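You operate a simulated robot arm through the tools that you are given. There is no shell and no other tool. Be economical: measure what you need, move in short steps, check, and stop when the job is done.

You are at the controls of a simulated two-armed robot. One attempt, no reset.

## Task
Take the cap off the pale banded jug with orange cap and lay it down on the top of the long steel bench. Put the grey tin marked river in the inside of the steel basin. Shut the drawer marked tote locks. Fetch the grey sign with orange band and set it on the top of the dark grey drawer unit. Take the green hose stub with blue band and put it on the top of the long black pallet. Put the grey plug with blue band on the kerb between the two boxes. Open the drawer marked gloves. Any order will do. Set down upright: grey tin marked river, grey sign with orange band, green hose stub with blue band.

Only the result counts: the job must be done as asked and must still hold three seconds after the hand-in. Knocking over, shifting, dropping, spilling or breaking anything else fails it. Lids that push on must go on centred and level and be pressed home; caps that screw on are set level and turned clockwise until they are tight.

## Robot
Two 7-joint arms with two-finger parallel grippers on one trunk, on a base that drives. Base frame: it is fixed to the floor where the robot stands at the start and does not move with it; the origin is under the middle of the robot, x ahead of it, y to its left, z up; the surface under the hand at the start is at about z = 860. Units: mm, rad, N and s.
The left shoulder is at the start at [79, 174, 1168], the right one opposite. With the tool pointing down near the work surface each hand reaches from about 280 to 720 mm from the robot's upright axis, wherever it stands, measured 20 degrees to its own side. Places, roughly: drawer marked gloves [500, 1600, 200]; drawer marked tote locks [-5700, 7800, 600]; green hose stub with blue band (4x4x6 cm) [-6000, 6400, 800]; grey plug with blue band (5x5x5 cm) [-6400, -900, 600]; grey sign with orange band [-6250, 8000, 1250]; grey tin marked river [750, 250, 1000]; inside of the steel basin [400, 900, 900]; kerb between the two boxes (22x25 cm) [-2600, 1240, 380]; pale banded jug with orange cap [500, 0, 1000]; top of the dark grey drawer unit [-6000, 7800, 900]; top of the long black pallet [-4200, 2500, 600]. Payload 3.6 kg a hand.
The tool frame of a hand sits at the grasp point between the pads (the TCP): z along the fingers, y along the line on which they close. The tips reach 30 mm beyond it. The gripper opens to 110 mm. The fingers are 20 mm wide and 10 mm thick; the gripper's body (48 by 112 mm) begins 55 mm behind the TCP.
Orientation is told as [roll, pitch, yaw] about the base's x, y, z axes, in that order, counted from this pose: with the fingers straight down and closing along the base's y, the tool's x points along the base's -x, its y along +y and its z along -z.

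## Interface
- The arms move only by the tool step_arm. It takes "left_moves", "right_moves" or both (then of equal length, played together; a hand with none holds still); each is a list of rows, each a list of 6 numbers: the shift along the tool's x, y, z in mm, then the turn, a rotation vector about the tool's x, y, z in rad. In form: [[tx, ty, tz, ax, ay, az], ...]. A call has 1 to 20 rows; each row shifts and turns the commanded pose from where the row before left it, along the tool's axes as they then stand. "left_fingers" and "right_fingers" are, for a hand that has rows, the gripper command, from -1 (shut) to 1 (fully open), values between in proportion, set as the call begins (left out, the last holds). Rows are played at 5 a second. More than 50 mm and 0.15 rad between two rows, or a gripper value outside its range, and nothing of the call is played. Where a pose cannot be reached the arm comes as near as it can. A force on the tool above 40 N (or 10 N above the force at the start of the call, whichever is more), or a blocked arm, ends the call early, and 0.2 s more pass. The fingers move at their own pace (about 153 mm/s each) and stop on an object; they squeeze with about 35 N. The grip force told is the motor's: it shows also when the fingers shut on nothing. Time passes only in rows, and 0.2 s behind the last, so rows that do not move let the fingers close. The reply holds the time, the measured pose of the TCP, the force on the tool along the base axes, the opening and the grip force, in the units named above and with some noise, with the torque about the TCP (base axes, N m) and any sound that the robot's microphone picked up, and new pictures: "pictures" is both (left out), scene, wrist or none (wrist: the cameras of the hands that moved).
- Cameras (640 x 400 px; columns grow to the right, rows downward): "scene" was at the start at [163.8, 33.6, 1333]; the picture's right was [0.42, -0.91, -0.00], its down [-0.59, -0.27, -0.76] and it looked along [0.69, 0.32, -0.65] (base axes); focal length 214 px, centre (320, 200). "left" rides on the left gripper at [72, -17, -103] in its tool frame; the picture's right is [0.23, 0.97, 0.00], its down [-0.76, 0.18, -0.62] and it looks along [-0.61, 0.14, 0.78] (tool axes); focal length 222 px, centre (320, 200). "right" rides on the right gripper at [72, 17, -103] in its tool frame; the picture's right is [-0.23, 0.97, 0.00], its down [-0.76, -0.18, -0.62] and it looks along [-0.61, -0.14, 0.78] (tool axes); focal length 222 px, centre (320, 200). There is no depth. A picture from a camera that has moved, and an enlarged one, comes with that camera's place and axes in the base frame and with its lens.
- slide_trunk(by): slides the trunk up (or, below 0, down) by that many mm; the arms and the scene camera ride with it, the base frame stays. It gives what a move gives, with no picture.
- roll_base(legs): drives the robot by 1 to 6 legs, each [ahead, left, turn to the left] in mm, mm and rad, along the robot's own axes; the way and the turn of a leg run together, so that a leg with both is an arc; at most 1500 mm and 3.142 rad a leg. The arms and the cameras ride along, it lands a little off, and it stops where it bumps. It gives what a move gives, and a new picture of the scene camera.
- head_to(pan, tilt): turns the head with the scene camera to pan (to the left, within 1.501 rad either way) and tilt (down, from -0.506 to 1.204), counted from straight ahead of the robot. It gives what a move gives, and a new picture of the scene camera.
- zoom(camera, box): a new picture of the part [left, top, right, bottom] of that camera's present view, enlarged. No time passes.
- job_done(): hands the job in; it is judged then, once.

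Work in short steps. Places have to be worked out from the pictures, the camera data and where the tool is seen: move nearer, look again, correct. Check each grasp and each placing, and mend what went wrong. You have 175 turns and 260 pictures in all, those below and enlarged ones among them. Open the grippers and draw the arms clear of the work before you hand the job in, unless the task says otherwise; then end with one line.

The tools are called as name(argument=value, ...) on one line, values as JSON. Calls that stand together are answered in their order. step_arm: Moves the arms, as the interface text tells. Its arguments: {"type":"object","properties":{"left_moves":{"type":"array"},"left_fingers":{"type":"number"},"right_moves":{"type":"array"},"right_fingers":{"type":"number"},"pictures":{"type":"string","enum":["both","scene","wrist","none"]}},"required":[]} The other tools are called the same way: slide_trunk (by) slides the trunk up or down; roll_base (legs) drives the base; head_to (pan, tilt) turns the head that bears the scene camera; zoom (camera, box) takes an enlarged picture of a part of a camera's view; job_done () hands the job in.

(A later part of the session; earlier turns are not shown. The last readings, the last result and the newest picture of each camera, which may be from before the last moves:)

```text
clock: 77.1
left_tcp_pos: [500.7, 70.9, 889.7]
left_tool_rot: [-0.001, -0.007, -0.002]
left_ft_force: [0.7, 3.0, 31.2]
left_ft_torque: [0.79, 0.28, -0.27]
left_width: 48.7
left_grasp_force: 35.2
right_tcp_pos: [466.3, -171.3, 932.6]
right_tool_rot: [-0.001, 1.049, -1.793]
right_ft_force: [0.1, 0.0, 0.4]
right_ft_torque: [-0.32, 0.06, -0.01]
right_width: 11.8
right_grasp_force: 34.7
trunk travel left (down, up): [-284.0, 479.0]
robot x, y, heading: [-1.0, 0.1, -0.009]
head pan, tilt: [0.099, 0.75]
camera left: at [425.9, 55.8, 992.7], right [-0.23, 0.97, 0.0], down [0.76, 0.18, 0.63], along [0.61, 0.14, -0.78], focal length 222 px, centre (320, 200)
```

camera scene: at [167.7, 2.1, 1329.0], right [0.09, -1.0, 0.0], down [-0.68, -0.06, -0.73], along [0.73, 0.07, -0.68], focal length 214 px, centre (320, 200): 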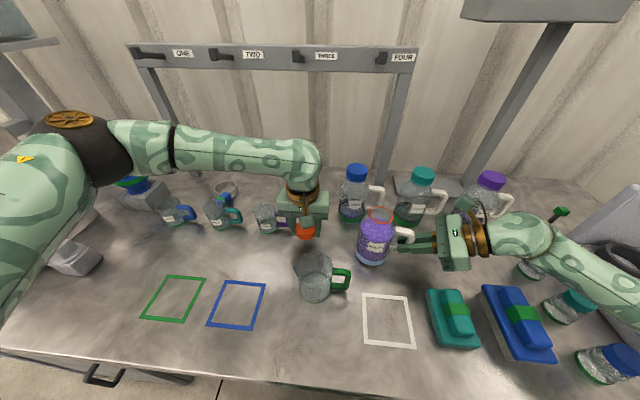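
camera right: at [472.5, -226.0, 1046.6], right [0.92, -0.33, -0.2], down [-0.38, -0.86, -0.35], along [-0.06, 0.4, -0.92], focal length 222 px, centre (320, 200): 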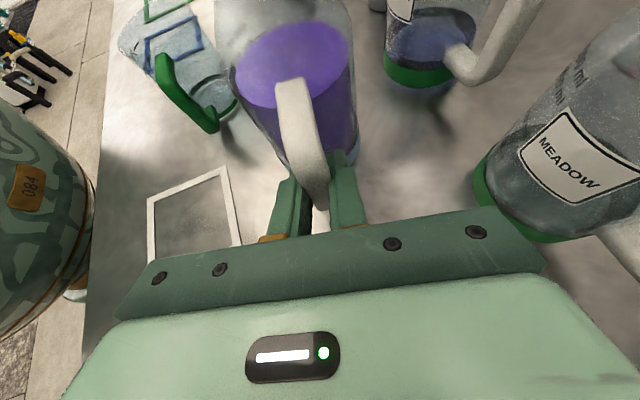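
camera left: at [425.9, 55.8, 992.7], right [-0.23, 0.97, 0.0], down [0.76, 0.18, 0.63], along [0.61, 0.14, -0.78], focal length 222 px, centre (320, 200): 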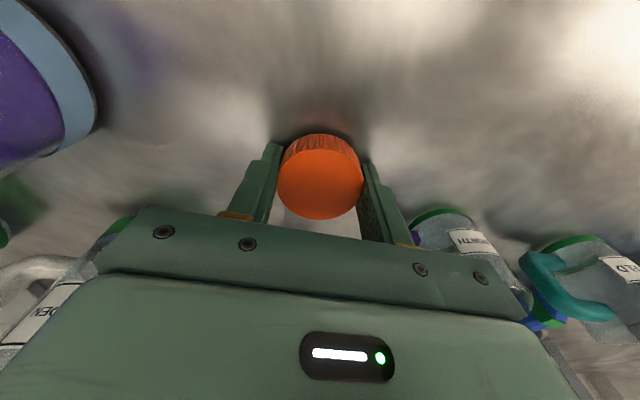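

Contact at TCP 890 (bench 860). I ease up, open, and rise; also open the right hand off the handle.

step_arm(left_moves=[[0, 0, -1.5, 0, 0, 0], [0, 0, 0, 0, 0, 0]], pictures="none")

step_arm(left_moves=[[0, 0, 0, 0, 0, 0], [0, 0, 0, 0, 0, 0], [0, 0, 0, 0, 0, 0], [0, 0, -15, 0, 0, 0], [0, 0, -30, 0, 0, 0], [0, 0, -45, 0, 0, 0], [0, 0, -45, 0, 0, 0], [0, 0, -45, 0, 0, 0]], left_fingers=0.4, pictures="wrist")

step_arm(right_moves=[[0, 0, 0, 0, 0, 0], [0, 0, 0, 0, 0, 0], [0, 0, -20, 0, 0, 0], [0, 0, -35, 0, 0, 0], [0, 0, -35, 0, 0, 0], [30, 0, -10, 0, 0, 0], [45, 0, 0, 0, 0, 0], [45, 0, 0, 0, 0, 0], [45, 0, 0, 0, 0, 0]], right_fingers=0.0, pictures="scene")

```text
clock: 77.7
left_tcp_pos: [500.8, 71.8, 889.3]
left_tool_rot: [0.001, -0.005, 0.001]
left_ft_force: [9.0, 2.3, 35.7]
left_ft_torque: [0.43, 0.06, -0.5]
left_width: 48.4
left_grasp_force: 34.7
right_tcp_pos: [466.5, -170.9, 932.7]
right_tool_rot: [-0.001, 1.051, -1.793]
right_ft_force: [0.6, -0.6, 0.1]
right_ft_torque: [-0.32, 0.09, 0.0]
right_width: 12.0
right_grasp_force: 35.0
trunk travel left (down, up): [-284.0, 479.0]
robot x, y, heading: [-2.0, -4.8, -0.005]
head pan, tilt: [0.099, 0.75]
```

```text
clock: 79.5
left_tcp_pos: [501.4, 74.9, 1068.3]
left_tool_rot: [0.001, 0.0, -0.001]
left_ft_force: [-0.1, -1.0, 0.6]
left_ft_torque: [-0.02, 0.01, 0.03]
left_width: 77.2
left_grasp_force: 0.2
right_tcp_pos: [466.8, -171.9, 931.2]
right_tool_rot: [-0.004, 1.05, -1.797]
right_ft_force: [-1.5, -0.8, 0.3]
right_ft_torque: [0.22, 0.0, 0.11]
right_width: 12.0
right_grasp_force: 34.7
trunk travel left (down, up): [-284.0, 479.0]
robot x, y, heading: [-2.2, -2.9, -0.004]
head pan, tilt: [0.099, 0.75]
camera left: at [427.5, 59.2, 1170.9], right [-0.23, 0.97, 0.0], down [0.76, 0.18, 0.62], along [0.61, 0.14, -0.78], focal length 222 px, centre (320, 200)
```

left: 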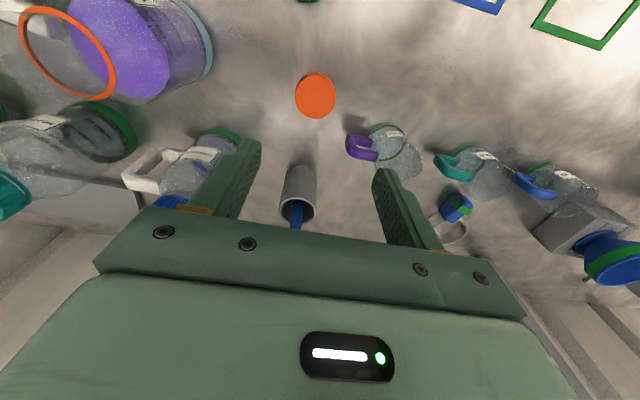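

```text
clock: 81.5
left_tcp_pos: [502.5, 75.3, 1066.9]
left_tool_rot: [0.0, 0.0, 0.0]
left_ft_force: [0.5, -0.8, -0.4]
left_ft_torque: [-0.01, -0.01, 0.01]
left_width: 77.3
left_grasp_force: 0.1
right_tcp_pos: [469.0, -174.9, 1126.6]
right_tool_rot: [-0.003, 1.049, -1.795]
right_ft_force: [-0.4, -0.8, -0.2]
right_ft_torque: [-0.01, 0.02, -0.01]
right_width: 55.0
right_grasp_force: 0.1
trunk travel left (down, up): [-284.0, 479.0]
robot x, y, heading: [-5.6, -3.1, -0.008]
head pan, tilt: [0.099, 0.75]
camera scene: at [167.7, 2.8, 1329.0], right [0.09, -1.0, 0.0], down [-0.68, -0.06, -0.73], along [0.73, 0.07, -0.68], focal length 214 px, centre (320, 200)
```

scene: 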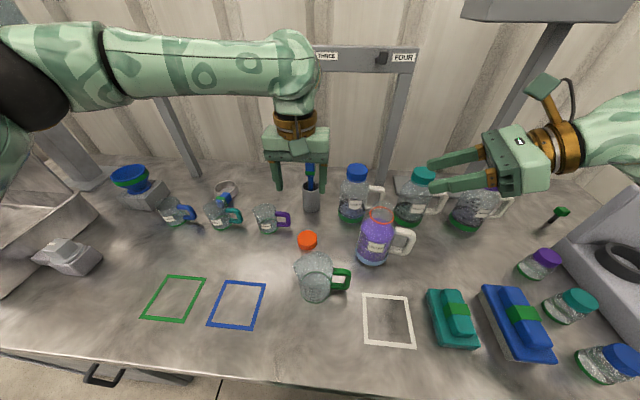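

Cap lies flat, jug stands. I fold both arms back to neutral for driving.

step_arm(right_moves=[[0, 0, -40, 0, -0.15, 0], [0, 0, -20, 0, -0.15, 0], [0, 0, 0, 0, -0.15, 0], [0, 0, 0, 0, -0.15, 0], [0, 0, 0, 0, -0.15, 0], [0, 0, 0, 0, -0.15, 0], [0, 0, 0, 0, -0.15, 0], [0, 0, 0, 0, 0, -0.149], [0, 0, 0, 0, 0, -0.149], [0, 0, 0, 0, 0, -0.149], [0, 0, 0, 0, 0, -0.149], [0, 0, 0, 0, 0, -0.149], [0, 0, 0, 0, 0, -0.149], [0, 0, 0, 0, 0, -0.149], [0, 0, 0, 0, 0, -0.149], [0, 0, 0, 0, 0, -0.149], [0, 0, 0, 0, 0, -0.149], [0, 0, 0, 0, 0, -0.149], [0, 0, 0, 0, 0, -0.149]], left_moves=[[0, 0, -40, 0, 0, 0], [20, 20, -20, 0, 0, 0], [20, 20, -10, 0, 0, 0], [20, 20, -10, 0, 0, 0], [20, 20, 0, 0, 0, 0], [20, 20, 0, 0, 0, 0], [20, 20, 0, 0, 0, 0], [10, 20, 0, 0, 0, 0], [10, 20, 0, 0, 0, 0], [0, 10, 0, 0, 0, 0], [0, 0, 0, 0, 0, 0], [0, 0, 0, 0, 0, 0], [0, 0, 0, 0, 0, 0], [0, 0, 0, 0, 0, 0], [0, 0, 0, 0, 0, 0], [0, 0, 0, 0, 0, 0], [0, 0, 0, 0, 0, 0], [0, 0, 0, 0, 0, 0], [0, 0, 0, 0, 0, 0]], pictures="none")

step_arm(right_moves=[[30, -10, -10, 0, 0, 0], [30, -10, 0, 0, 0, 0], [30, 0, 0, 0, 0, 0]], pictures="none")

head_to(pan=1.2, tilt=0.4)

```text
clock: 85.5
left_tcp_pos: [362.2, 241.2, 1147.7]
left_tool_rot: [0.0, -0.001, -0.002]
left_ft_force: [-0.2, -0.5, 0.6]
left_ft_torque: [0.0, 0.01, 0.04]
left_width: 77.0
left_grasp_force: 0.2
right_tcp_pos: [456.9, -224.5, 1156.6]
right_tool_rot: [0.001, 0.002, -0.002]
right_ft_force: [0.8, -0.5, 0.2]
right_ft_torque: [-0.02, 0.0, 0.02]
right_width: 54.8
right_grasp_force: 0.1
trunk travel left (down, up): [-284.0, 479.0]
robot x, y, heading: [-1.8, -3.0, -0.005]
head pan, tilt: [0.099, 0.75]
```

```text
clock: 86.3
left_tcp_pos: [362.3, 240.4, 1148.4]
left_tool_rot: [0.0, -0.002, -0.001]
left_ft_force: [0.5, -0.6, 0.8]
left_ft_torque: [-0.02, 0.0, -0.01]
left_width: 76.9
left_grasp_force: 0.0
right_tcp_pos: [364.2, -242.8, 1167.8]
right_tool_rot: [0.001, 0.0, -0.007]
right_ft_force: [-0.6, 0.0, -0.5]
right_ft_torque: [-0.02, 0.0, 0.0]
right_width: 55.1
right_grasp_force: 0.1
trunk travel left (down, up): [-284.0, 479.0]
robot x, y, heading: [-4.4, -5.4, -0.005]
head pan, tilt: [0.099, 0.75]
```

```text
clock: 87.7
left_tcp_pos: [361.8, 240.8, 1148.1]
left_tool_rot: [0.0, 0.001, 0.0]
left_ft_force: [0.1, -0.4, 0.1]
left_ft_torque: [0.01, -0.01, -0.02]
left_width: 77.2
left_grasp_force: 0.1
right_tcp_pos: [366.9, -243.9, 1166.9]
right_tool_rot: [0.0, 0.002, -0.005]
right_ft_force: [0.4, -0.3, 0.1]
right_ft_torque: [0.01, 0.01, 0.0]
right_width: 54.9
right_grasp_force: 0.0
trunk travel left (down, up): [-284.0, 479.0]
robot x, y, heading: [-1.0, -0.0, -0.007]
head pan, tilt: [1.201, 0.4]
camera scene: at [118.9, 80.6, 1360.1], right [0.93, -0.37, 0.0], down [-0.14, -0.36, -0.92], along [0.34, 0.86, -0.39], focal length 214 px, centre (320, 200)
```

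scene: 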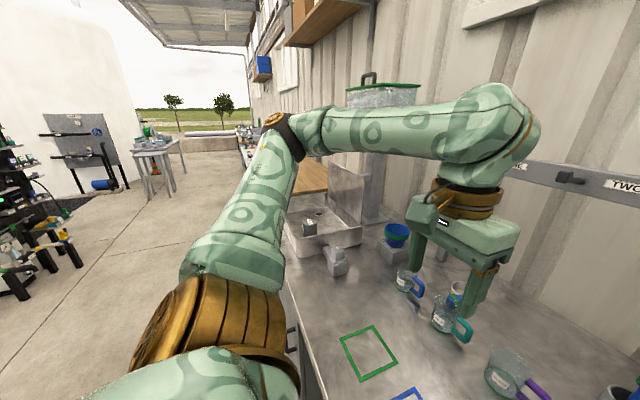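

Floor to the left is open. I back off 400 mm, then strafe left 1550 mm to face the gloves drawer.

roll_base(legs=[[-400, 0, 0], [0, 800, 0], [0, 780, 0]])

head_to(pan=0.0, tilt=0.75)

```text
clock: 98.0
left_tcp_pos: [-59.7, 1880.2, 1146.8]
left_tool_rot: [0.0, 0.0, 0.026]
left_ft_force: [0.8, 0.3, -0.7]
left_ft_torque: [-0.02, 0.01, -0.01]
left_width: 77.0
left_grasp_force: 0.2
right_tcp_pos: [-43.0, 1396.8, 1166.1]
right_tool_rot: [0.001, 0.001, 0.022]
right_ft_force: [-0.3, -0.6, 0.0]
right_ft_torque: [-0.02, 0.01, 0.01]
right_width: 55.3
right_grasp_force: 0.1
trunk travel left (down, up): [-284.0, 479.0]
robot x, y, heading: [-419.1, 1626.4, 0.017]
head pan, tilt: [1.201, 0.4]
camera scene: at [-298.6, 1713.9, 1360.1], right [0.94, -0.34, 0.0], down [-0.13, -0.37, -0.92], along [0.31, 0.87, -0.39], focal length 214 px, centre (320, 200)
```

scene: 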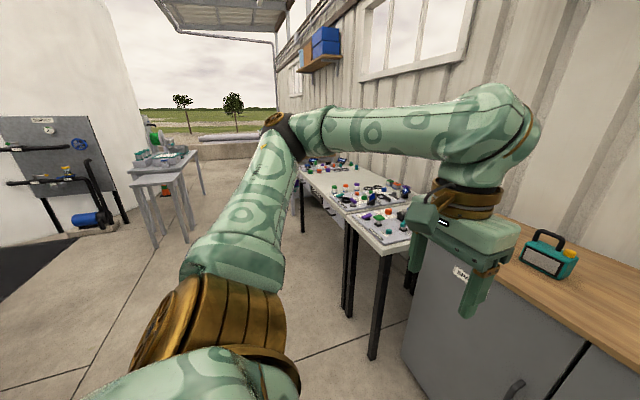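

```text
clock: 99.5
left_tcp_pos: [-59.4, 1880.2, 1148.4]
left_tool_rot: [0.0, 0.0, 0.027]
left_ft_force: [0.0, -0.6, 0.0]
left_ft_torque: [0.01, -0.04, -0.02]
left_width: 77.0
left_grasp_force: 0.2
right_tcp_pos: [-41.5, 1395.7, 1167.2]
right_tool_rot: [0.001, 0.001, 0.023]
right_ft_force: [-0.1, 0.2, -0.4]
right_ft_torque: [0.01, -0.01, -0.01]
right_width: 55.1
right_grasp_force: 0.1
trunk travel left (down, up): [-284.0, 479.0]
robot x, y, heading: [-418.8, 1625.7, 0.023]
head pan, tilt: [0.0, 0.75]
camera scene: at [-247.4, 1628.1, 1329.0], right [0.02, -1.0, 0.0], down [-0.68, -0.01, -0.73], along [0.73, 0.02, -0.68], focal length 214 px, centre (320, 200)
```

scene: 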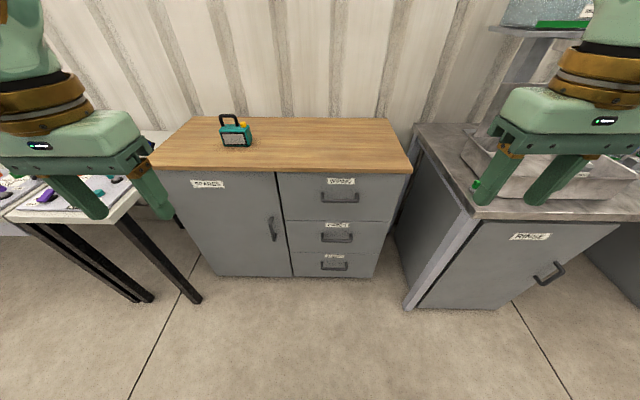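

A cabinet with three labelled drawers; I zoom to read them.

zoom(camera="scene", box=[260, 150, 430, 290])

```text
2.86 times, centred on (345, 220) of scene
camera zoom: at [-247.4, 1628.1, 1329.0], right [0.02, -1.0, 0.0], down [-0.68, -0.01, -0.73], along [0.73, 0.02, -0.68], focal length 613 px, centre (249, 143)
```

zoom: 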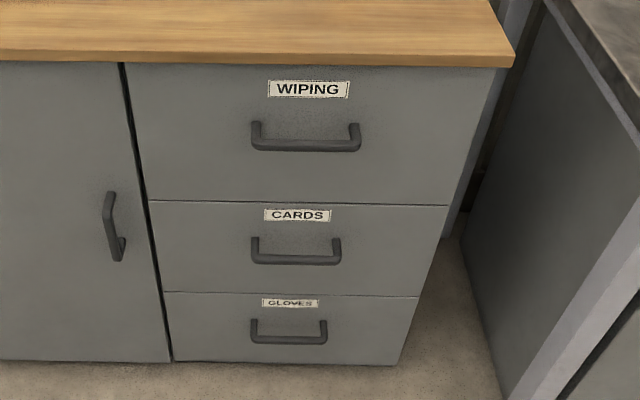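

"Gloves" is the lowest drawer, handle near (400,1568,205). I'll line the right shoulder up with it, lower the trunk fully, and pull with the base.

roll_base(legs=[[0, 110, -0.02], [250, 0, 0]])

slide_trunk(by=-284)

step_arm(right_moves=[[0, 0, 0, 0, 0, 0.15], [0, 0, 0, 0, 0, 0.15], [0, 0, 0, 0, 0, 0.15], [0, 0, 0, 0, 0, 0.15], [0, 0, 0, 0, 0, 0.15], [0, 0, 0, 0, 0, 0.15], [0, 0, 0, 0, 0, 0.15], [0, 0, 0, 0, 0, 0.15], [0, 0, 0, 0, 0, 0.15], [0, 0, 0, 0, 0, 0.15], [0, 0, 0, 0, 0, 0.07], [0, 0, 0, -0.15, 0, 0], [0, 0, 0, -0.15, 0, 0], [0, 0, 0, -0.15, 0, 0], [0, 0, 0, -0.15, 0, 0], [0, 0, 0, -0.15, 0, 0]])

```text
clock: 102.1
left_tcp_pos: [201.0, 1972.4, 1147.8]
left_tool_rot: [-0.001, 0.0, -0.005]
left_ft_force: [-0.4, -0.2, 0.0]
left_ft_torque: [0.01, 0.03, 0.0]
left_width: 76.9
left_grasp_force: 0.0
right_tcp_pos: [204.0, 1488.8, 1168.2]
right_tool_rot: [0.002, 0.002, -0.008]
right_ft_force: [0.5, 0.0, 0.5]
right_ft_torque: [0.02, -0.01, 0.08]
right_width: 54.9
right_grasp_force: 0.1
trunk travel left (down, up): [-284.0, 479.0]
robot x, y, heading: [-165.4, 1733.3, -0.01]
head pan, tilt: [0.0, 0.75]
camera scene: at [6.4, 1727.1, 1328.8], right [-0.01, -1.0, 0.0], down [-0.68, 0.01, -0.73], along [0.73, -0.01, -0.68], focal length 214 px, centre (320, 200)
```

scene: 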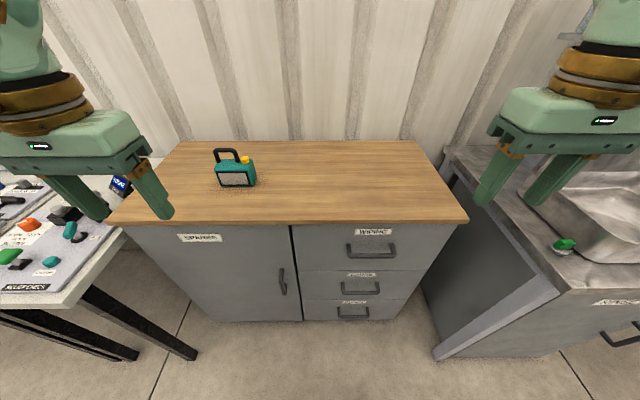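

```text
clock: 104.9
left_tcp_pos: [266.6, 1971.7, 803.4]
left_tool_rot: [0.001, 0.242, -0.005]
left_ft_force: [0.1, 0.2, 0.2]
left_ft_torque: [0.04, 0.01, 0.05]
left_width: 76.9
left_grasp_force: 0.0
right_tcp_pos: [202.0, 1489.2, 884.1]
right_tool_rot: [-0.002, 0.002, -0.009]
right_ft_force: [-0.6, 0.4, 0.9]
right_ft_torque: [0.02, -0.03, 0.02]
right_width: 54.8
right_grasp_force: 0.1
trunk travel left (down, up): [0.0, 763.0]
robot x, y, heading: [-162.0, 1728.5, -0.01]
head pan, tilt: [0.0, 0.75]
```

```text
clock: 108.3
left_tcp_pos: [266.6, 1972.5, 802.6]
left_tool_rot: [0.002, 0.242, -0.007]
left_ft_force: [-0.8, 0.7, 0.8]
left_ft_torque: [0.0, -0.03, 0.01]
left_width: 77.1
left_grasp_force: 0.0
right_tcp_pos: [242.5, 1490.1, 967.1]
right_tool_rot: [0.75, -0.001, -1.577]
right_ft_force: [0.1, 0.3, 0.7]
right_ft_torque: [0.0, -0.01, -0.02]
right_width: 54.9
right_grasp_force: 0.1
right hand out of reach, approached as far as the arm can: row 12, 13, 14, 15, 16
trunk travel left (down, up): [0.0, 763.0]
robot x, y, heading: [-164.5, 1730.7, -0.005]
head pan, tilt: [0.0, 0.75]
camera scene: at [168.6, 1725.6, 1027.8], right [-0.01, -1.0, 0.0], down [-0.68, 0.01, -0.73], along [0.73, -0.01, -0.68], focal length 214 px, centre (320, 200)
camera right: at [186.0, 1563.9, 1055.8], right [0.71, -0.23, 0.66], down [-0.56, -0.76, 0.34], along [0.42, -0.61, -0.67], focal length 222 px, centre (320, 200)
```

scene: 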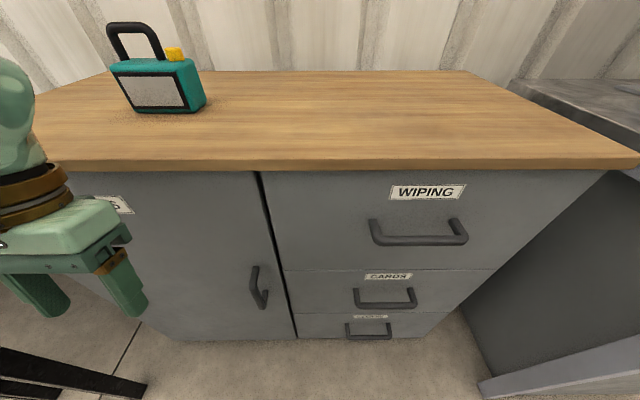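
right: 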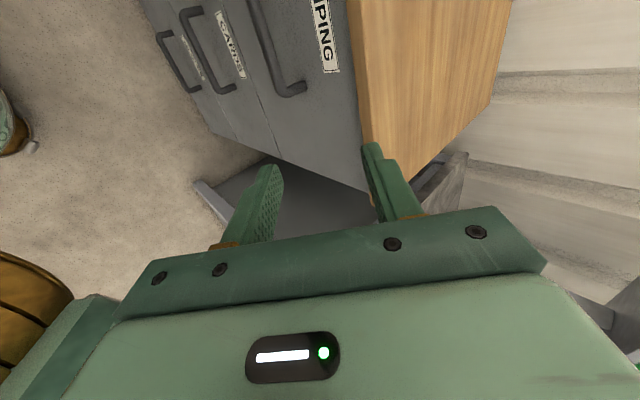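

The trunk leans forward as it lowers. Triangulated the gloves handle at about (406,1556,190). I move the right hand down in front of the drawers.

step_arm(right_moves=[[6, -23.5, 38.3, 0, 0, 0], [6, -23.5, 38.3, 0, 0, 0], [6, -23.5, 38.3, 0, 0, 0], [6, -23.5, 38.3, 0, 0, 0], [6, -23.5, 38.3, 0, 0, 0], [6, -23.5, 38.3, 0, 0, 0], [6, -23.5, 38.3, 0, 0, 0], [6, -23.5, 38.3, 0, 0, 0]])

```text
clock: 109.5
left_tcp_pos: [266.6, 1971.4, 803.1]
left_tool_rot: [0.001, 0.243, -0.005]
left_ft_force: [1.4, 0.0, -0.8]
left_ft_torque: [0.01, 0.02, -0.06]
left_width: 77.1
left_grasp_force: 0.1
right_tcp_pos: [358.7, 1528.9, 882.2]
right_tool_rot: [0.766, 0.009, -1.586]
right_ft_force: [-13.8, -5.8, 10.2]
right_ft_torque: [0.08, -0.47, -0.14]
right_width: 53.4
right_grasp_force: 0.0
right hand out of reach, approached as far as the arm can: row 1, 2, 3, 4, 5
trunk travel left (down, up): [0.0, 763.0]
robot x, y, heading: [-162.5, 1729.5, -0.015]
head pan, tilt: [0.0, 0.75]
stopped in row 5 (right hand): the force on the tool passed its limit at 72 N (the readings are from after the stop); the commanded pose is now the measured one
camera scene: at [167.5, 1724.5, 1028.4], right [-0.01, -1.0, 0.0], down [-0.68, 0.01, -0.73], along [0.73, -0.01, -0.68], focal length 214 px, centre (320, 200)
camera right: at [300.9, 1601.9, 969.0], right [0.7, -0.24, 0.67], down [-0.57, -0.76, 0.32], along [0.43, -0.61, -0.67], focal length 222 px, centre (320, 200)
```

scene: 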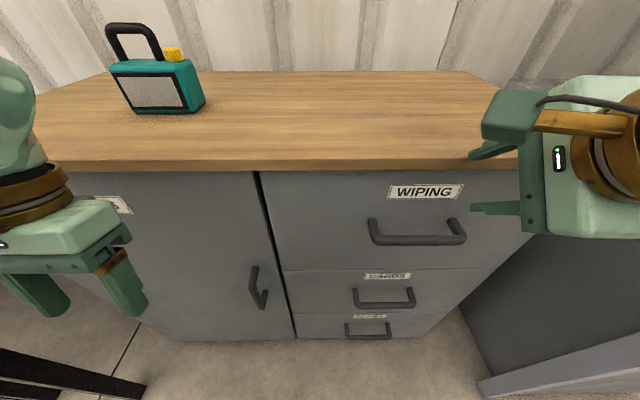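
right: 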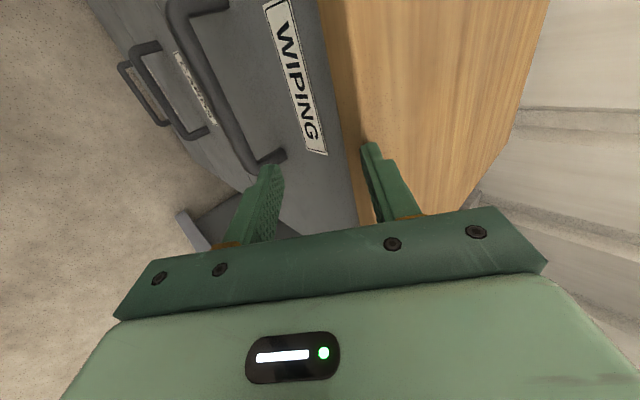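

The hand touched the table edge: I'm too close now that the trunk leans forward. I drive back 260 mm straight away.

roll_base(legs=[[-260, 0, 0]])

```text
clock: 111.3
left_tcp_pos: [7.1, 1973.8, 802.4]
left_tool_rot: [0.002, 0.242, -0.004]
left_ft_force: [0.7, 0.4, 1.0]
left_ft_torque: [0.02, -0.01, 0.01]
left_width: 76.9
left_grasp_force: 0.1
right_tcp_pos: [100.7, 1531.2, 879.5]
right_tool_rot: [0.762, 0.005, -1.583]
right_ft_force: [0.5, -0.6, 0.3]
right_ft_torque: [0.0, -0.01, 0.0]
right_width: 55.1
right_grasp_force: 0.1
trunk travel left (down, up): [0.0, 763.0]
robot x, y, heading: [-425.8, 1734.4, -0.01]
head pan, tilt: [0.0, 0.75]
camera scene: at [-91.2, 1727.9, 1027.9], right [-0.01, -1.0, 0.0], down [-0.68, 0.01, -0.73], along [0.73, -0.01, -0.68], focal length 214 px, centre (320, 200)
```

scene: 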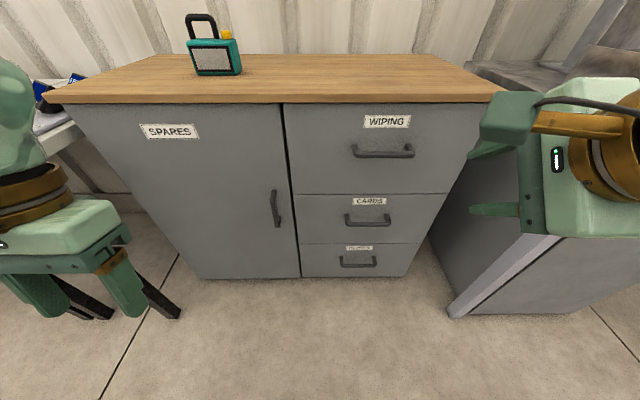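

Now room enough. I lower the right hand in free air in front of the cabinet.

step_arm(right_moves=[[2.3, -24.8, 36.6, 0, 0, 0], [2.3, -24.8, 36.6, 0, 0, 0], [2.3, -24.8, 36.6, 0, 0, 0], [2.3, -24.8, 36.6, 0, 0, 0], [2.3, -24.8, 36.6, 0, 0, 0], [2.3, -24.8, 36.6, 0, 0, 0], [2.3, -24.8, 36.6, 0, 0, 0], [2.3, -24.8, 36.6, 0, 0, 0], [2.3, -24.8, 36.6, 0, 0, 0], [2.3, -24.8, 36.6, 0, 0, 0], [2.3, -24.8, 36.6, 0, 0, 0]])

```text
clock: 113.7
left_tcp_pos: [8.0, 1974.0, 802.0]
left_tool_rot: [0.003, 0.244, -0.004]
left_ft_force: [0.6, 0.5, -0.5]
left_ft_torque: [0.02, 0.0, 0.0]
left_width: 76.9
left_grasp_force: 0.1
right_tcp_pos: [245.5, 1623.4, 479.6]
right_tool_rot: [0.698, -0.033, -1.595]
right_ft_force: [0.4, 0.5, -0.2]
right_ft_torque: [0.04, 0.01, -0.02]
right_width: 54.9
right_grasp_force: 0.3
right hand out of reach, approached as far as the arm can: row 1, 2, 5, 6, 7, 8, 9, 10, 11
trunk travel left (down, up): [0.0, 763.0]
robot x, y, heading: [-422.0, 1736.0, -0.009]
head pan, tilt: [0.0, 0.75]
camera scene: at [-90.3, 1727.8, 1027.5], right [-0.01, -1.0, 0.0], down [-0.68, 0.01, -0.73], along [0.73, -0.01, -0.68], focal length 214 px, centre (320, 200)
camera right: at [194.4, 1700.6, 568.1], right [0.74, -0.22, 0.63], down [-0.55, -0.74, 0.39], along [0.38, -0.64, -0.67], focal length 222 px, centre (320, 200)
```

scene: 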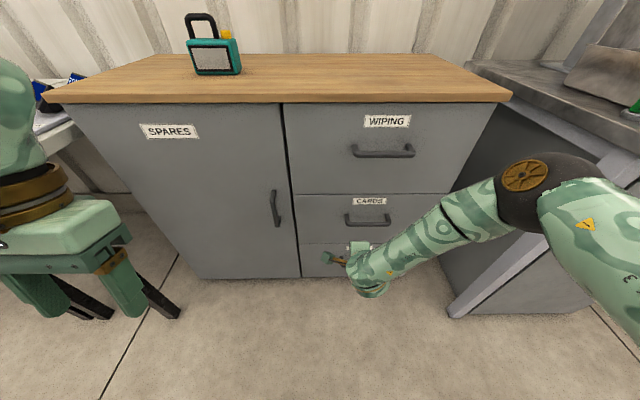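
right: 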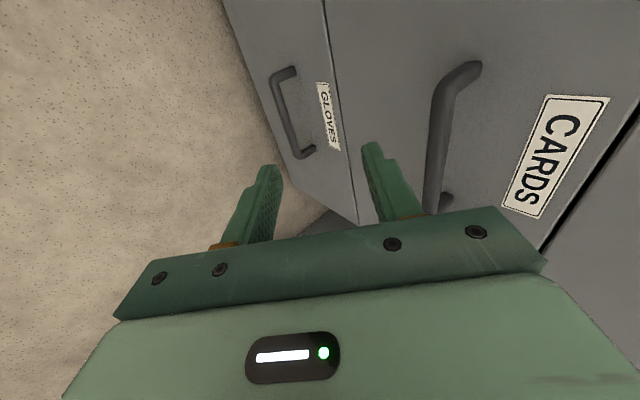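

The arm can't tuck that near; the target itself is farther out. I command onward to the pre-grasp at about (320,1556,280).

step_arm(right_moves=[[0, 3.8, 36.7, 0, 0, 0], [0, 3.8, 36.7, 0, 0, 0], [0, 3.8, 36.7, 0, 0, 0], [0, 3.8, 36.7, 0, 0, 0], [0, 3.8, 36.7, 0, 0, 0], [0, 0, 0, 0, 0, 0]])

```text
clock: 115.1
left_tcp_pos: [7.8, 1974.9, 801.5]
left_tool_rot: [0.001, 0.244, -0.007]
left_ft_force: [-0.5, 0.5, -0.2]
left_ft_torque: [-0.05, 0.03, 0.0]
left_width: 77.4
left_grasp_force: 0.0
right_tcp_pos: [360.2, 1611.2, 366.3]
right_tool_rot: [0.707, -0.028, -1.59]
right_ft_force: [-0.5, -0.8, 0.4]
right_ft_torque: [-0.01, 0.0, 0.01]
right_width: 54.8
right_grasp_force: 0.1
right hand out of reach, approached as far as the arm can: row 5
trunk travel left (down, up): [0.0, 763.0]
robot x, y, heading: [-425.3, 1735.8, -0.016]
head pan, tilt: [0.0, 0.75]
camera scene: at [-90.6, 1727.9, 1027.7], right [-0.01, -1.0, 0.0], down [-0.68, 0.01, -0.73], along [0.73, -0.01, -0.68], focal length 214 px, centre (320, 200)
camera right: at [307.7, 1688.8, 454.9], right [0.74, -0.22, 0.64], down [-0.55, -0.74, 0.38], along [0.39, -0.63, -0.67], focal length 222 px, centre (320, 200)
```

scene: 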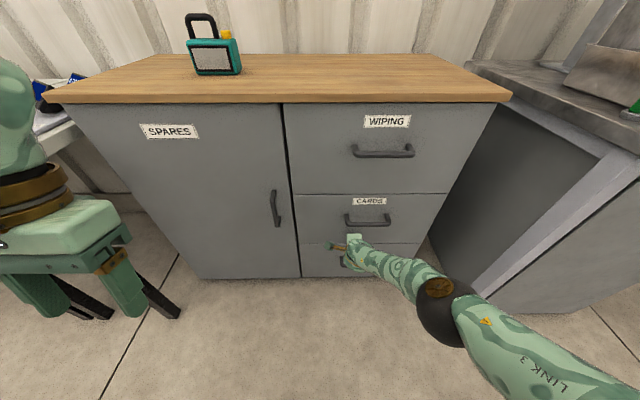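
right: 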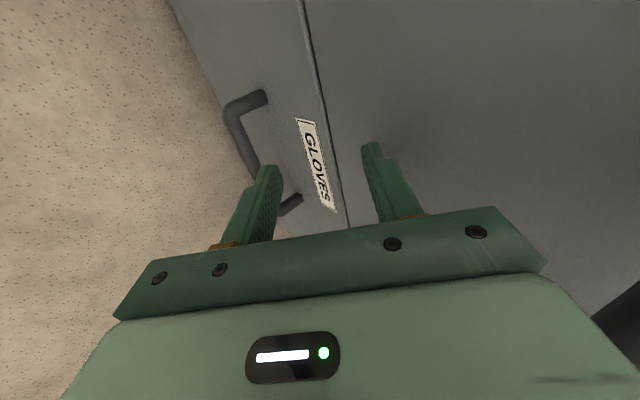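

The commanded pose follows the measured one. Handle bar ≈ (400,1550,190). I narrow the fingers to ~40 mm and move to a pre-grasp just up-front of the bar.

step_arm(right_moves=[[-10, -26, 23, 0, 0, 0], [-10, -26, 23, 0, 0, 0], [-10, -26, 23, 0, 0, 0], [0, 0, 0, 0, 0, 0]], right_fingers=-0.27)

```text
clock: 116.1
left_tcp_pos: [8.7, 1974.8, 802.6]
left_tool_rot: [0.002, 0.245, -0.005]
left_ft_force: [-0.2, -0.6, 0.3]
left_ft_torque: [0.03, -0.01, 0.02]
left_width: 76.7
left_grasp_force: 0.0
right_tcp_pos: [323.3, 1580.1, 315.2]
right_tool_rot: [0.709, -0.031, -1.589]
right_ft_force: [-0.1, 0.0, -0.3]
right_ft_torque: [0.01, 0.02, 0.01]
right_width: 40.2
right_grasp_force: 0.0
right hand out of reach, approached as far as the arm can: row 1, 2, 3
trunk travel left (down, up): [0.0, 763.0]
robot x, y, heading: [-425.7, 1738.3, -0.016]
head pan, tilt: [0.0, 0.75]
camera scene: at [-90.7, 1727.9, 1027.7], right [-0.01, -1.0, 0.0], down [-0.68, 0.01, -0.73], along [0.73, -0.01, -0.68], focal length 214 px, centre (320, 200)
camera right: at [271.0, 1658.0, 402.4], right [0.74, -0.22, 0.64], down [-0.55, -0.74, 0.38], along [0.39, -0.64, -0.67], focal length 222 px, centre (320, 200)
```

scene: 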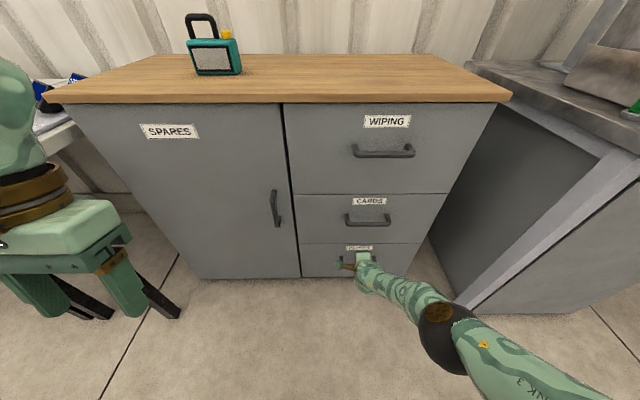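
right: 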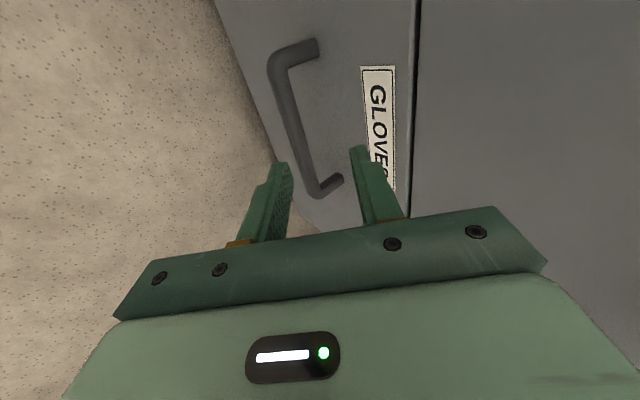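

The bar lies ahead between the fingers' line but ~28 mm toward -tool y. I correct and advance half way, then look.

step_arm(right_moves=[[-5, -10, 20, 0, 0, 0], [-5, -10, 20, 0, 0, 0], [-5, -8, 20, 0, 0, 0], [0, 0, 10, 0, 0, 0]], pictures="wrist")

```text
clock: 117.1
left_tcp_pos: [8.1, 1974.7, 802.7]
left_tool_rot: [0.003, 0.246, -0.006]
left_ft_force: [-0.3, -0.6, -0.1]
left_ft_torque: [-0.02, -0.01, 0.03]
left_width: 76.8
left_grasp_force: 0.1
right_tcp_pos: [321.2, 1570.2, 311.6]
right_tool_rot: [0.71, -0.03, -1.59]
right_ft_force: [-0.8, -1.1, -0.7]
right_ft_torque: [-0.01, 0.0, 0.01]
right_width: 40.1
right_grasp_force: 0.0
right hand out of reach, approached as far as the arm can: row 1, 2, 3, 4
trunk travel left (down, up): [0.0, 763.0]
robot x, y, heading: [-425.8, 1730.8, -0.013]
head pan, tilt: [0.0, 0.75]
camera right: at [268.6, 1647.8, 399.4], right [0.74, -0.22, 0.64], down [-0.55, -0.74, 0.38], along [0.39, -0.63, -0.67], focal length 222 px, centre (320, 200)
```

right: 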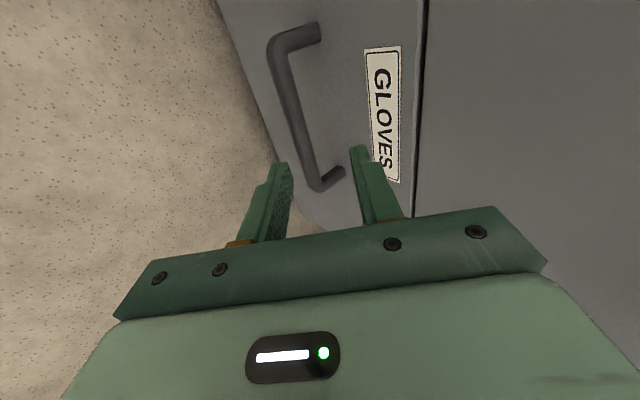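

The arm is at its reach limit here. New plan: hook both fingers down behind the bar (default yaw, tilted forward) and pull with the base. First back off and reorient the hand.

roll_base(legs=[[-200, 0, 0.01]])

step_arm(right_moves=[[0, 0, -30, 0.15, 0, 0], [0, 0, -30, 0.15, 0, 0], [0, 0, 0, 0.15, 0, 0], [0, 0, 0, 0.15, 0, 0], [0, 0, 0, 0.11, 0, 0], [0, 0, 0, 0, 0, -0.145], [0, 0, 0, 0, 0, -0.145], [0, 0, 0, 0, 0, -0.145], [0, 0, 0, 0, 0, -0.145], [0, 0, 0, 0, 0, -0.145], [0, 0, 0, 0, 0, -0.145], [0, 0, 0, 0, 0, -0.145], [0, 0, 0, 0, 0, -0.145], [0, 0, 0, 0, 0, -0.145], [0, 0, 0, 0, 0, -0.145], [0, 0, 0, 0, 0, -0.145]], right_fingers=0.3, pictures="none")

step_arm(right_moves=[[0, 0, 0, 0, -0.14, 0], [0, 0, 0, 0, -0.14, 0], [0, 0, 0, 0, -0.14, 0], [0, 0, 0, 0, -0.14, 0]], pictures="both")

```text
clock: 118.7
left_tcp_pos: [-198.8, 1981.3, 801.0]
left_tool_rot: [0.003, 0.244, 0.012]
left_ft_force: [0.5, -0.6, 1.1]
left_ft_torque: [0.01, -0.01, 0.03]
left_width: 76.9
left_grasp_force: 0.0
right_tcp_pos: [121.8, 1583.1, 311.9]
right_tool_rot: [0.71, -0.03, -1.575]
right_ft_force: [-0.8, -0.8, 0.0]
right_ft_torque: [-0.01, 0.0, 0.03]
right_width: 40.2
right_grasp_force: 0.1
trunk travel left (down, up): [0.0, 763.0]
robot x, y, heading: [-626.5, 1734.6, 0.005]
head pan, tilt: [0.0, 0.75]
camera scene: at [-293.2, 1733.8, 1027.8], right [0.01, -1.0, 0.0], down [-0.68, 0.0, -0.73], along [0.73, 0.0, -0.68], focal length 214 px, centre (320, 200)
```

scene: 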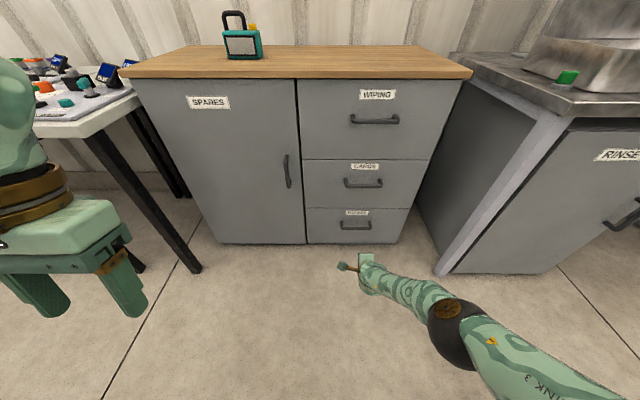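

```text
clock: 122.1
left_tcp_pos: [-198.2, 1981.5, 802.3]
left_tool_rot: [0.003, 0.244, 0.012]
left_ft_force: [-0.3, -0.1, -0.1]
left_ft_torque: [-0.01, 0.01, 0.0]
left_width: 76.9
left_grasp_force: 0.1
right_tcp_pos: [74.0, 1583.5, 363.5]
right_tool_rot: [-0.028, 0.001, 0.025]
right_ft_force: [-0.4, 0.0, 0.8]
right_ft_torque: [0.01, 0.0, -0.03]
right_width: 71.6
right_grasp_force: 0.1
right hand out of reach, approached as far as the arm can: row 5
trunk travel left (down, up): [0.0, 763.0]
robot x, y, heading: [-626.0, 1730.4, 0.008]
head pan, tilt: [0.0, 0.75]
```

```text
clock: 123.1
left_tcp_pos: [-198.9, 1981.3, 802.8]
left_tool_rot: [0.002, 0.245, 0.012]
left_ft_force: [-0.3, -1.0, -0.7]
left_ft_torque: [0.0, 0.01, 0.02]
left_width: 76.8
left_grasp_force: 0.1
right_tcp_pos: [76.4, 1583.7, 362.6]
right_tool_rot: [-0.033, -0.557, 0.042]
right_ft_force: [-0.2, -0.4, 0.2]
right_ft_torque: [-0.01, 0.0, 0.02]
right_width: 71.4
right_grasp_force: 0.1
trunk travel left (down, up): [0.0, 763.0]
robot x, y, heading: [-627.2, 1734.3, 0.006]
head pan, tilt: [0.0, 0.75]
camera scene: at [-292.8, 1733.8, 1027.7], right [0.01, -1.0, 0.0], down [-0.68, 0.0, -0.73], along [0.73, 0.0, -0.68], focal length 214 px, centre (320, 200)
camera right: at [-39.1, 1601.5, 412.5], right [0.17, 0.98, 0.09], down [0.32, -0.14, 0.94], along [0.93, -0.13, -0.34], focal length 222 px, centre (320, 200)
```

scene: 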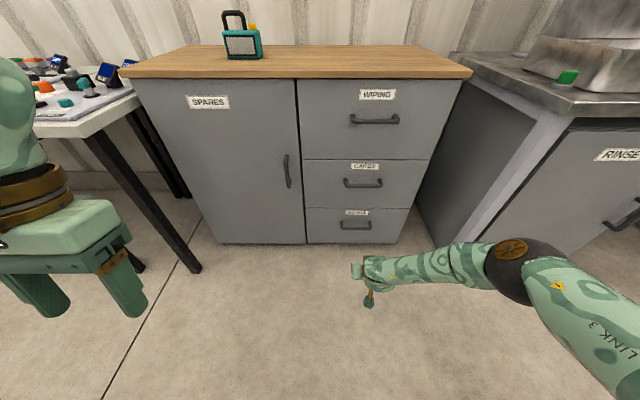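
right: 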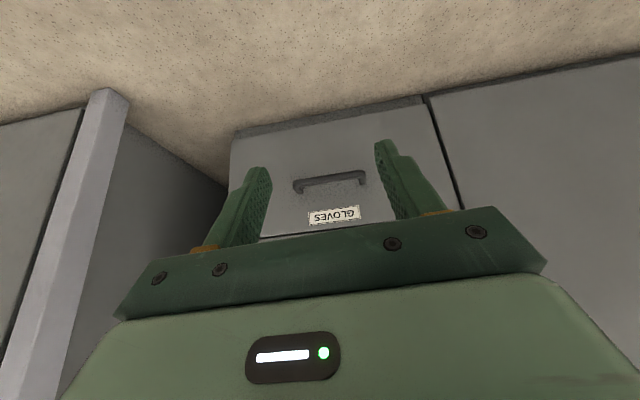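

Good: reachable orientation, and the handle is in clear view at about (397,1566,205). I bring the hand nearer in and lower relative to the robot, still in free air.

step_arm(right_moves=[[28, -5, 10, 0, 0, 0], [28, -5, 10, 0, 0, 0], [28, -5, 10, 0, 0, 0], [28, -5, 10, 0, 0, 0]], pictures="wrist")

```text
clock: 124.1
left_tcp_pos: [-198.3, 1981.8, 802.7]
left_tool_rot: [0.001, 0.243, 0.013]
left_ft_force: [-0.1, -0.3, 0.2]
left_ft_torque: [0.03, 0.01, 0.01]
left_width: 76.8
left_grasp_force: 0.0
right_tcp_pos: [35.6, 1572.6, 310.1]
right_tool_rot: [-0.037, -0.556, 0.043]
right_ft_force: [-0.2, -0.9, -0.3]
right_ft_torque: [0.01, 0.03, -0.02]
right_width: 71.6
right_grasp_force: 0.1
right hand out of reach, approached as far as the arm can: row 3, 4
trunk travel left (down, up): [0.0, 763.0]
robot x, y, heading: [-626.7, 1734.9, 0.006]
head pan, tilt: [0.0, 0.75]
camera right: at [-79.6, 1589.0, 359.7], right [0.17, 0.98, 0.09], down [0.32, -0.14, 0.94], along [0.93, -0.13, -0.34], focal length 222 px, centre (320, 200)
```

right: 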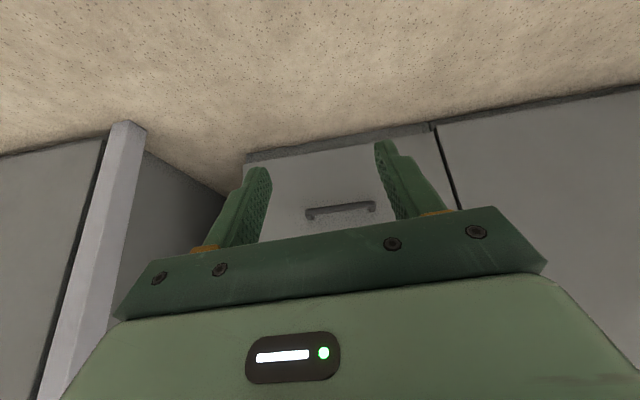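

The arm is simply at full stretch; I need the hand closer to the robot. I pull it in to ~510 mm ahead of the axis and lower.

step_arm(right_moves=[[36, -2, -14, 0, 0, 0], [36, -2, -14, 0, 0, 0], [36, -2, -14, 0, 0, 0], [36, -2, -14, 0, 0, 0], [10, 0, 17, 0, 0, 0], [10, 0, 17, 0, 0, 0]], pictures="wrist")

```text
clock: 125.5
left_tcp_pos: [-198.3, 1982.1, 802.4]
left_tool_rot: [0.001, 0.245, 0.014]
left_ft_force: [0.9, 0.4, -0.7]
left_ft_torque: [0.0, 0.01, 0.0]
left_width: 76.9
left_grasp_force: 0.1
right_tcp_pos: [40.0, 1571.2, 269.8]
right_tool_rot: [-0.034, -0.556, 0.04]
right_ft_force: [-0.9, 0.0, -0.8]
right_ft_torque: [0.01, 0.02, 0.04]
right_width: 71.7
right_grasp_force: 0.0
right hand out of reach, approached as far as the arm can: row 1, 2, 3, 4
trunk travel left (down, up): [0.0, 763.0]
robot x, y, heading: [-625.3, 1732.9, 0.005]
head pan, tilt: [0.0, 0.75]
camera right: at [-77.2, 1587.5, 319.9], right [0.17, 0.98, 0.09], down [0.32, -0.14, 0.94], along [0.93, -0.13, -0.34], focal length 222 px, centre (320, 200)
```

right: 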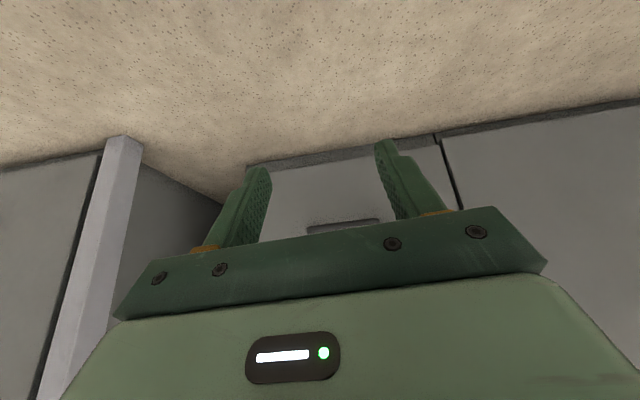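

So the bound is on the near side; straight down is fine. I continue down to check z≈195 is reachable.

step_arm(right_moves=[[10, -2, 17, 0, 0, 0], [10, -2, 17, 0, 0, 0], [10, -2, 17, 0, 0, 0], [8, 0, 13, 0, 0, 0]], pictures="none")

```text
clock: 126.5
left_tcp_pos: [-198.2, 1981.5, 801.8]
left_tool_rot: [0.001, 0.243, 0.011]
left_ft_force: [-0.5, 1.0, -0.6]
left_ft_torque: [-0.02, 0.04, -0.02]
left_width: 77.2
left_grasp_force: 0.2
right_tcp_pos: [39.5, 1565.5, 237.3]
right_tool_rot: [-0.035, -0.557, 0.041]
right_ft_force: [0.4, 0.9, 0.2]
right_ft_torque: [0.0, 0.02, 0.0]
right_width: 71.7
right_grasp_force: 0.1
right hand out of reach, approached as far as the arm can: row 2, 3, 4
trunk travel left (down, up): [0.0, 763.0]
robot x, y, heading: [-627.3, 1733.9, 0.007]
head pan, tilt: [0.0, 0.75]
```

Limit again at z=237. I reduce the tilt by 0.15, come in closer and go lower.

step_arm(right_moves=[[0, 0, 0, 0, 0.15, 0], [20, 0, -5, 0, 0, 0], [20, 0, -5, 0, 0, 0], [12, 0, 15, 0, 0, 0], [8, 0, 18, 0, 0, 0], [8, 0, 18, 0, 0, 0]], pictures="none")

```text
clock: 127.9
left_tcp_pos: [-198.9, 1982.1, 802.4]
left_tool_rot: [0.003, 0.244, 0.013]
left_ft_force: [-0.2, 0.0, -0.7]
left_ft_torque: [0.0, 0.01, 0.0]
left_width: 77.1
left_grasp_force: 0.1
right_tcp_pos: [-23.0, 1546.5, 196.7]
right_tool_rot: [-0.031, -0.409, 0.034]
right_ft_force: [0.3, 0.7, -0.3]
right_ft_torque: [0.01, 0.0, 0.01]
right_width: 71.4
right_grasp_force: 0.1
right hand out of reach, approached as far as the arm can: row 1, 5, 6
trunk travel left (down, up): [0.0, 763.0]
robot x, y, heading: [-629.0, 1730.6, 0.006]
head pan, tilt: [0.0, 0.75]
```

z≈197 is reachable at tilt 0.41. I raise 65 mm and drive forward 370 mm, stopping short of the handle for a close look.

step_arm(right_moves=[[-13, 0, -30, 0, 0, 0], [-13, 0, -30, 0, 0, 0]], pictures="none")

roll_base(legs=[[360, 0, 0]])

zoom(camera="right", box=[160, 60, 480, 260])

```text
clock: 128.5
left_tcp_pos: [-198.5, 1981.3, 802.3]
left_tool_rot: [0.003, 0.244, 0.013]
left_ft_force: [-0.8, 0.4, -0.2]
left_ft_torque: [-0.02, 0.0, -0.01]
left_width: 76.9
left_grasp_force: 0.0
right_tcp_pos: [-22.8, 1548.3, 259.4]
right_tool_rot: [-0.033, -0.409, 0.033]
right_ft_force: [0.7, -0.7, 0.1]
right_ft_torque: [0.0, -0.03, 0.0]
right_width: 71.7
right_grasp_force: 0.0
trunk travel left (down, up): [0.0, 763.0]
robot x, y, heading: [-627.6, 1732.2, 0.006]
head pan, tilt: [0.0, 0.75]
```

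```text
clock: 130.8
left_tcp_pos: [164.9, 1984.1, 801.7]
left_tool_rot: [0.0, 0.245, 0.011]
left_ft_force: [-0.5, -0.1, 0.6]
left_ft_torque: [0.0, 0.0, 0.01]
left_width: 76.9
left_grasp_force: 0.1
right_tcp_pos: [341.4, 1550.1, 259.5]
right_tool_rot: [-0.033, -0.406, 0.035]
right_ft_force: [0.3, 0.4, -0.4]
right_ft_torque: [-0.06, 0.01, 0.03]
right_width: 71.6
right_grasp_force: 0.0
trunk travel left (down, up): [0.0, 763.0]
robot x, y, heading: [-262.7, 1736.4, 0.003]
head pan, tilt: [0.0, 0.75]
camera scene: at [70.8, 1735.9, 1027.6], right [0.01, -1.0, 0.0], down [-0.68, 0.0, -0.73], along [0.73, 0.0, -0.68], focal length 214 px, centre (320, 200)
```

scene: 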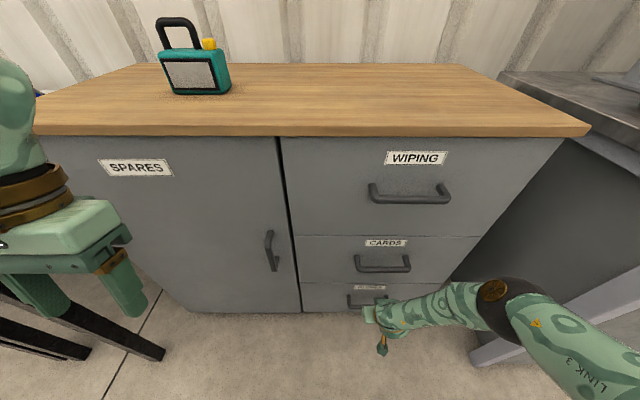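

```text
2.00 times, centred on (320, 160) of right
camera zoom: at [234.0, 1567.8, 325.9], right [0.19, 0.98, 0.06], down [0.46, -0.14, 0.88], along [0.87, -0.14, -0.47], focal length 444 px, centre (320, 280)
```

zoom: 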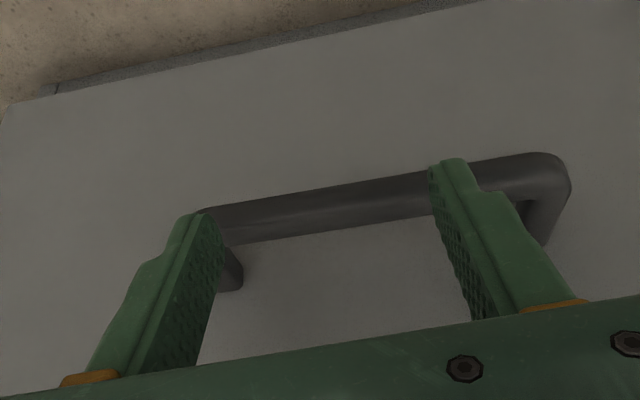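

Handle bar now refined: about (405,1565,193), face ≈443, so the gap is tight but enough. I drive 52 mm forward and check the pose.

roll_base(legs=[[52, 8, 0]])

zoom(camera="right", box=[160, 60, 480, 260])

```text
clock: 131.8
left_tcp_pos: [216.4, 1993.9, 801.9]
left_tool_rot: [0.002, 0.241, 0.013]
left_ft_force: [-0.5, -0.5, 0.4]
left_ft_torque: [-0.02, 0.01, -0.02]
left_width: 77.1
left_grasp_force: 0.0
right_tcp_pos: [391.4, 1559.5, 258.7]
right_tool_rot: [-0.034, -0.406, 0.034]
right_ft_force: [-7.6, 0.9, 3.9]
right_ft_torque: [-0.12, 0.07, -0.29]
right_width: 71.3
right_grasp_force: 0.1
trunk travel left (down, up): [0.0, 763.0]
robot x, y, heading: [-209.2, 1745.0, 0.007]
head pan, tilt: [0.0, 0.75]
camera scene: at [122.0, 1744.7, 1027.9], right [0.01, -1.0, 0.0], down [-0.68, -0.01, -0.73], along [0.73, 0.01, -0.68], focal length 214 px, centre (320, 200)
```

scene: 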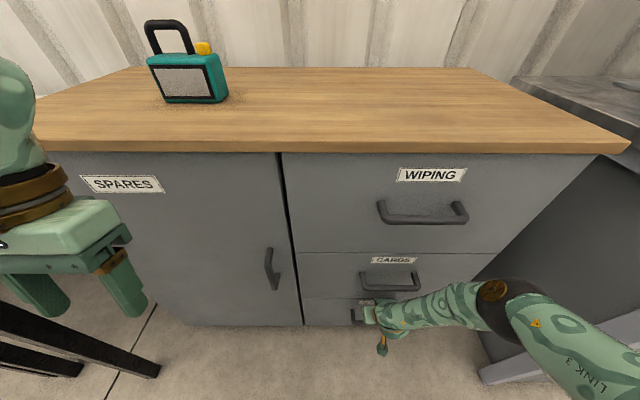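

```text
2.00 times, centred on (320, 160) of right
camera zoom: at [285.0, 1576.8, 326.0], right [0.19, 0.98, 0.06], down [0.46, -0.14, 0.88], along [0.87, -0.14, -0.47], focal length 444 px, centre (320, 280)
```

zoom: 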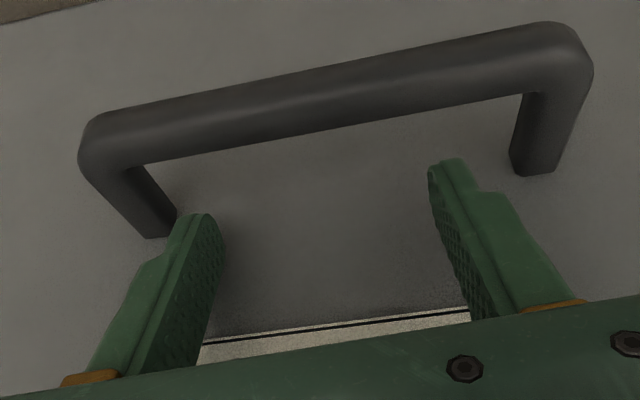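

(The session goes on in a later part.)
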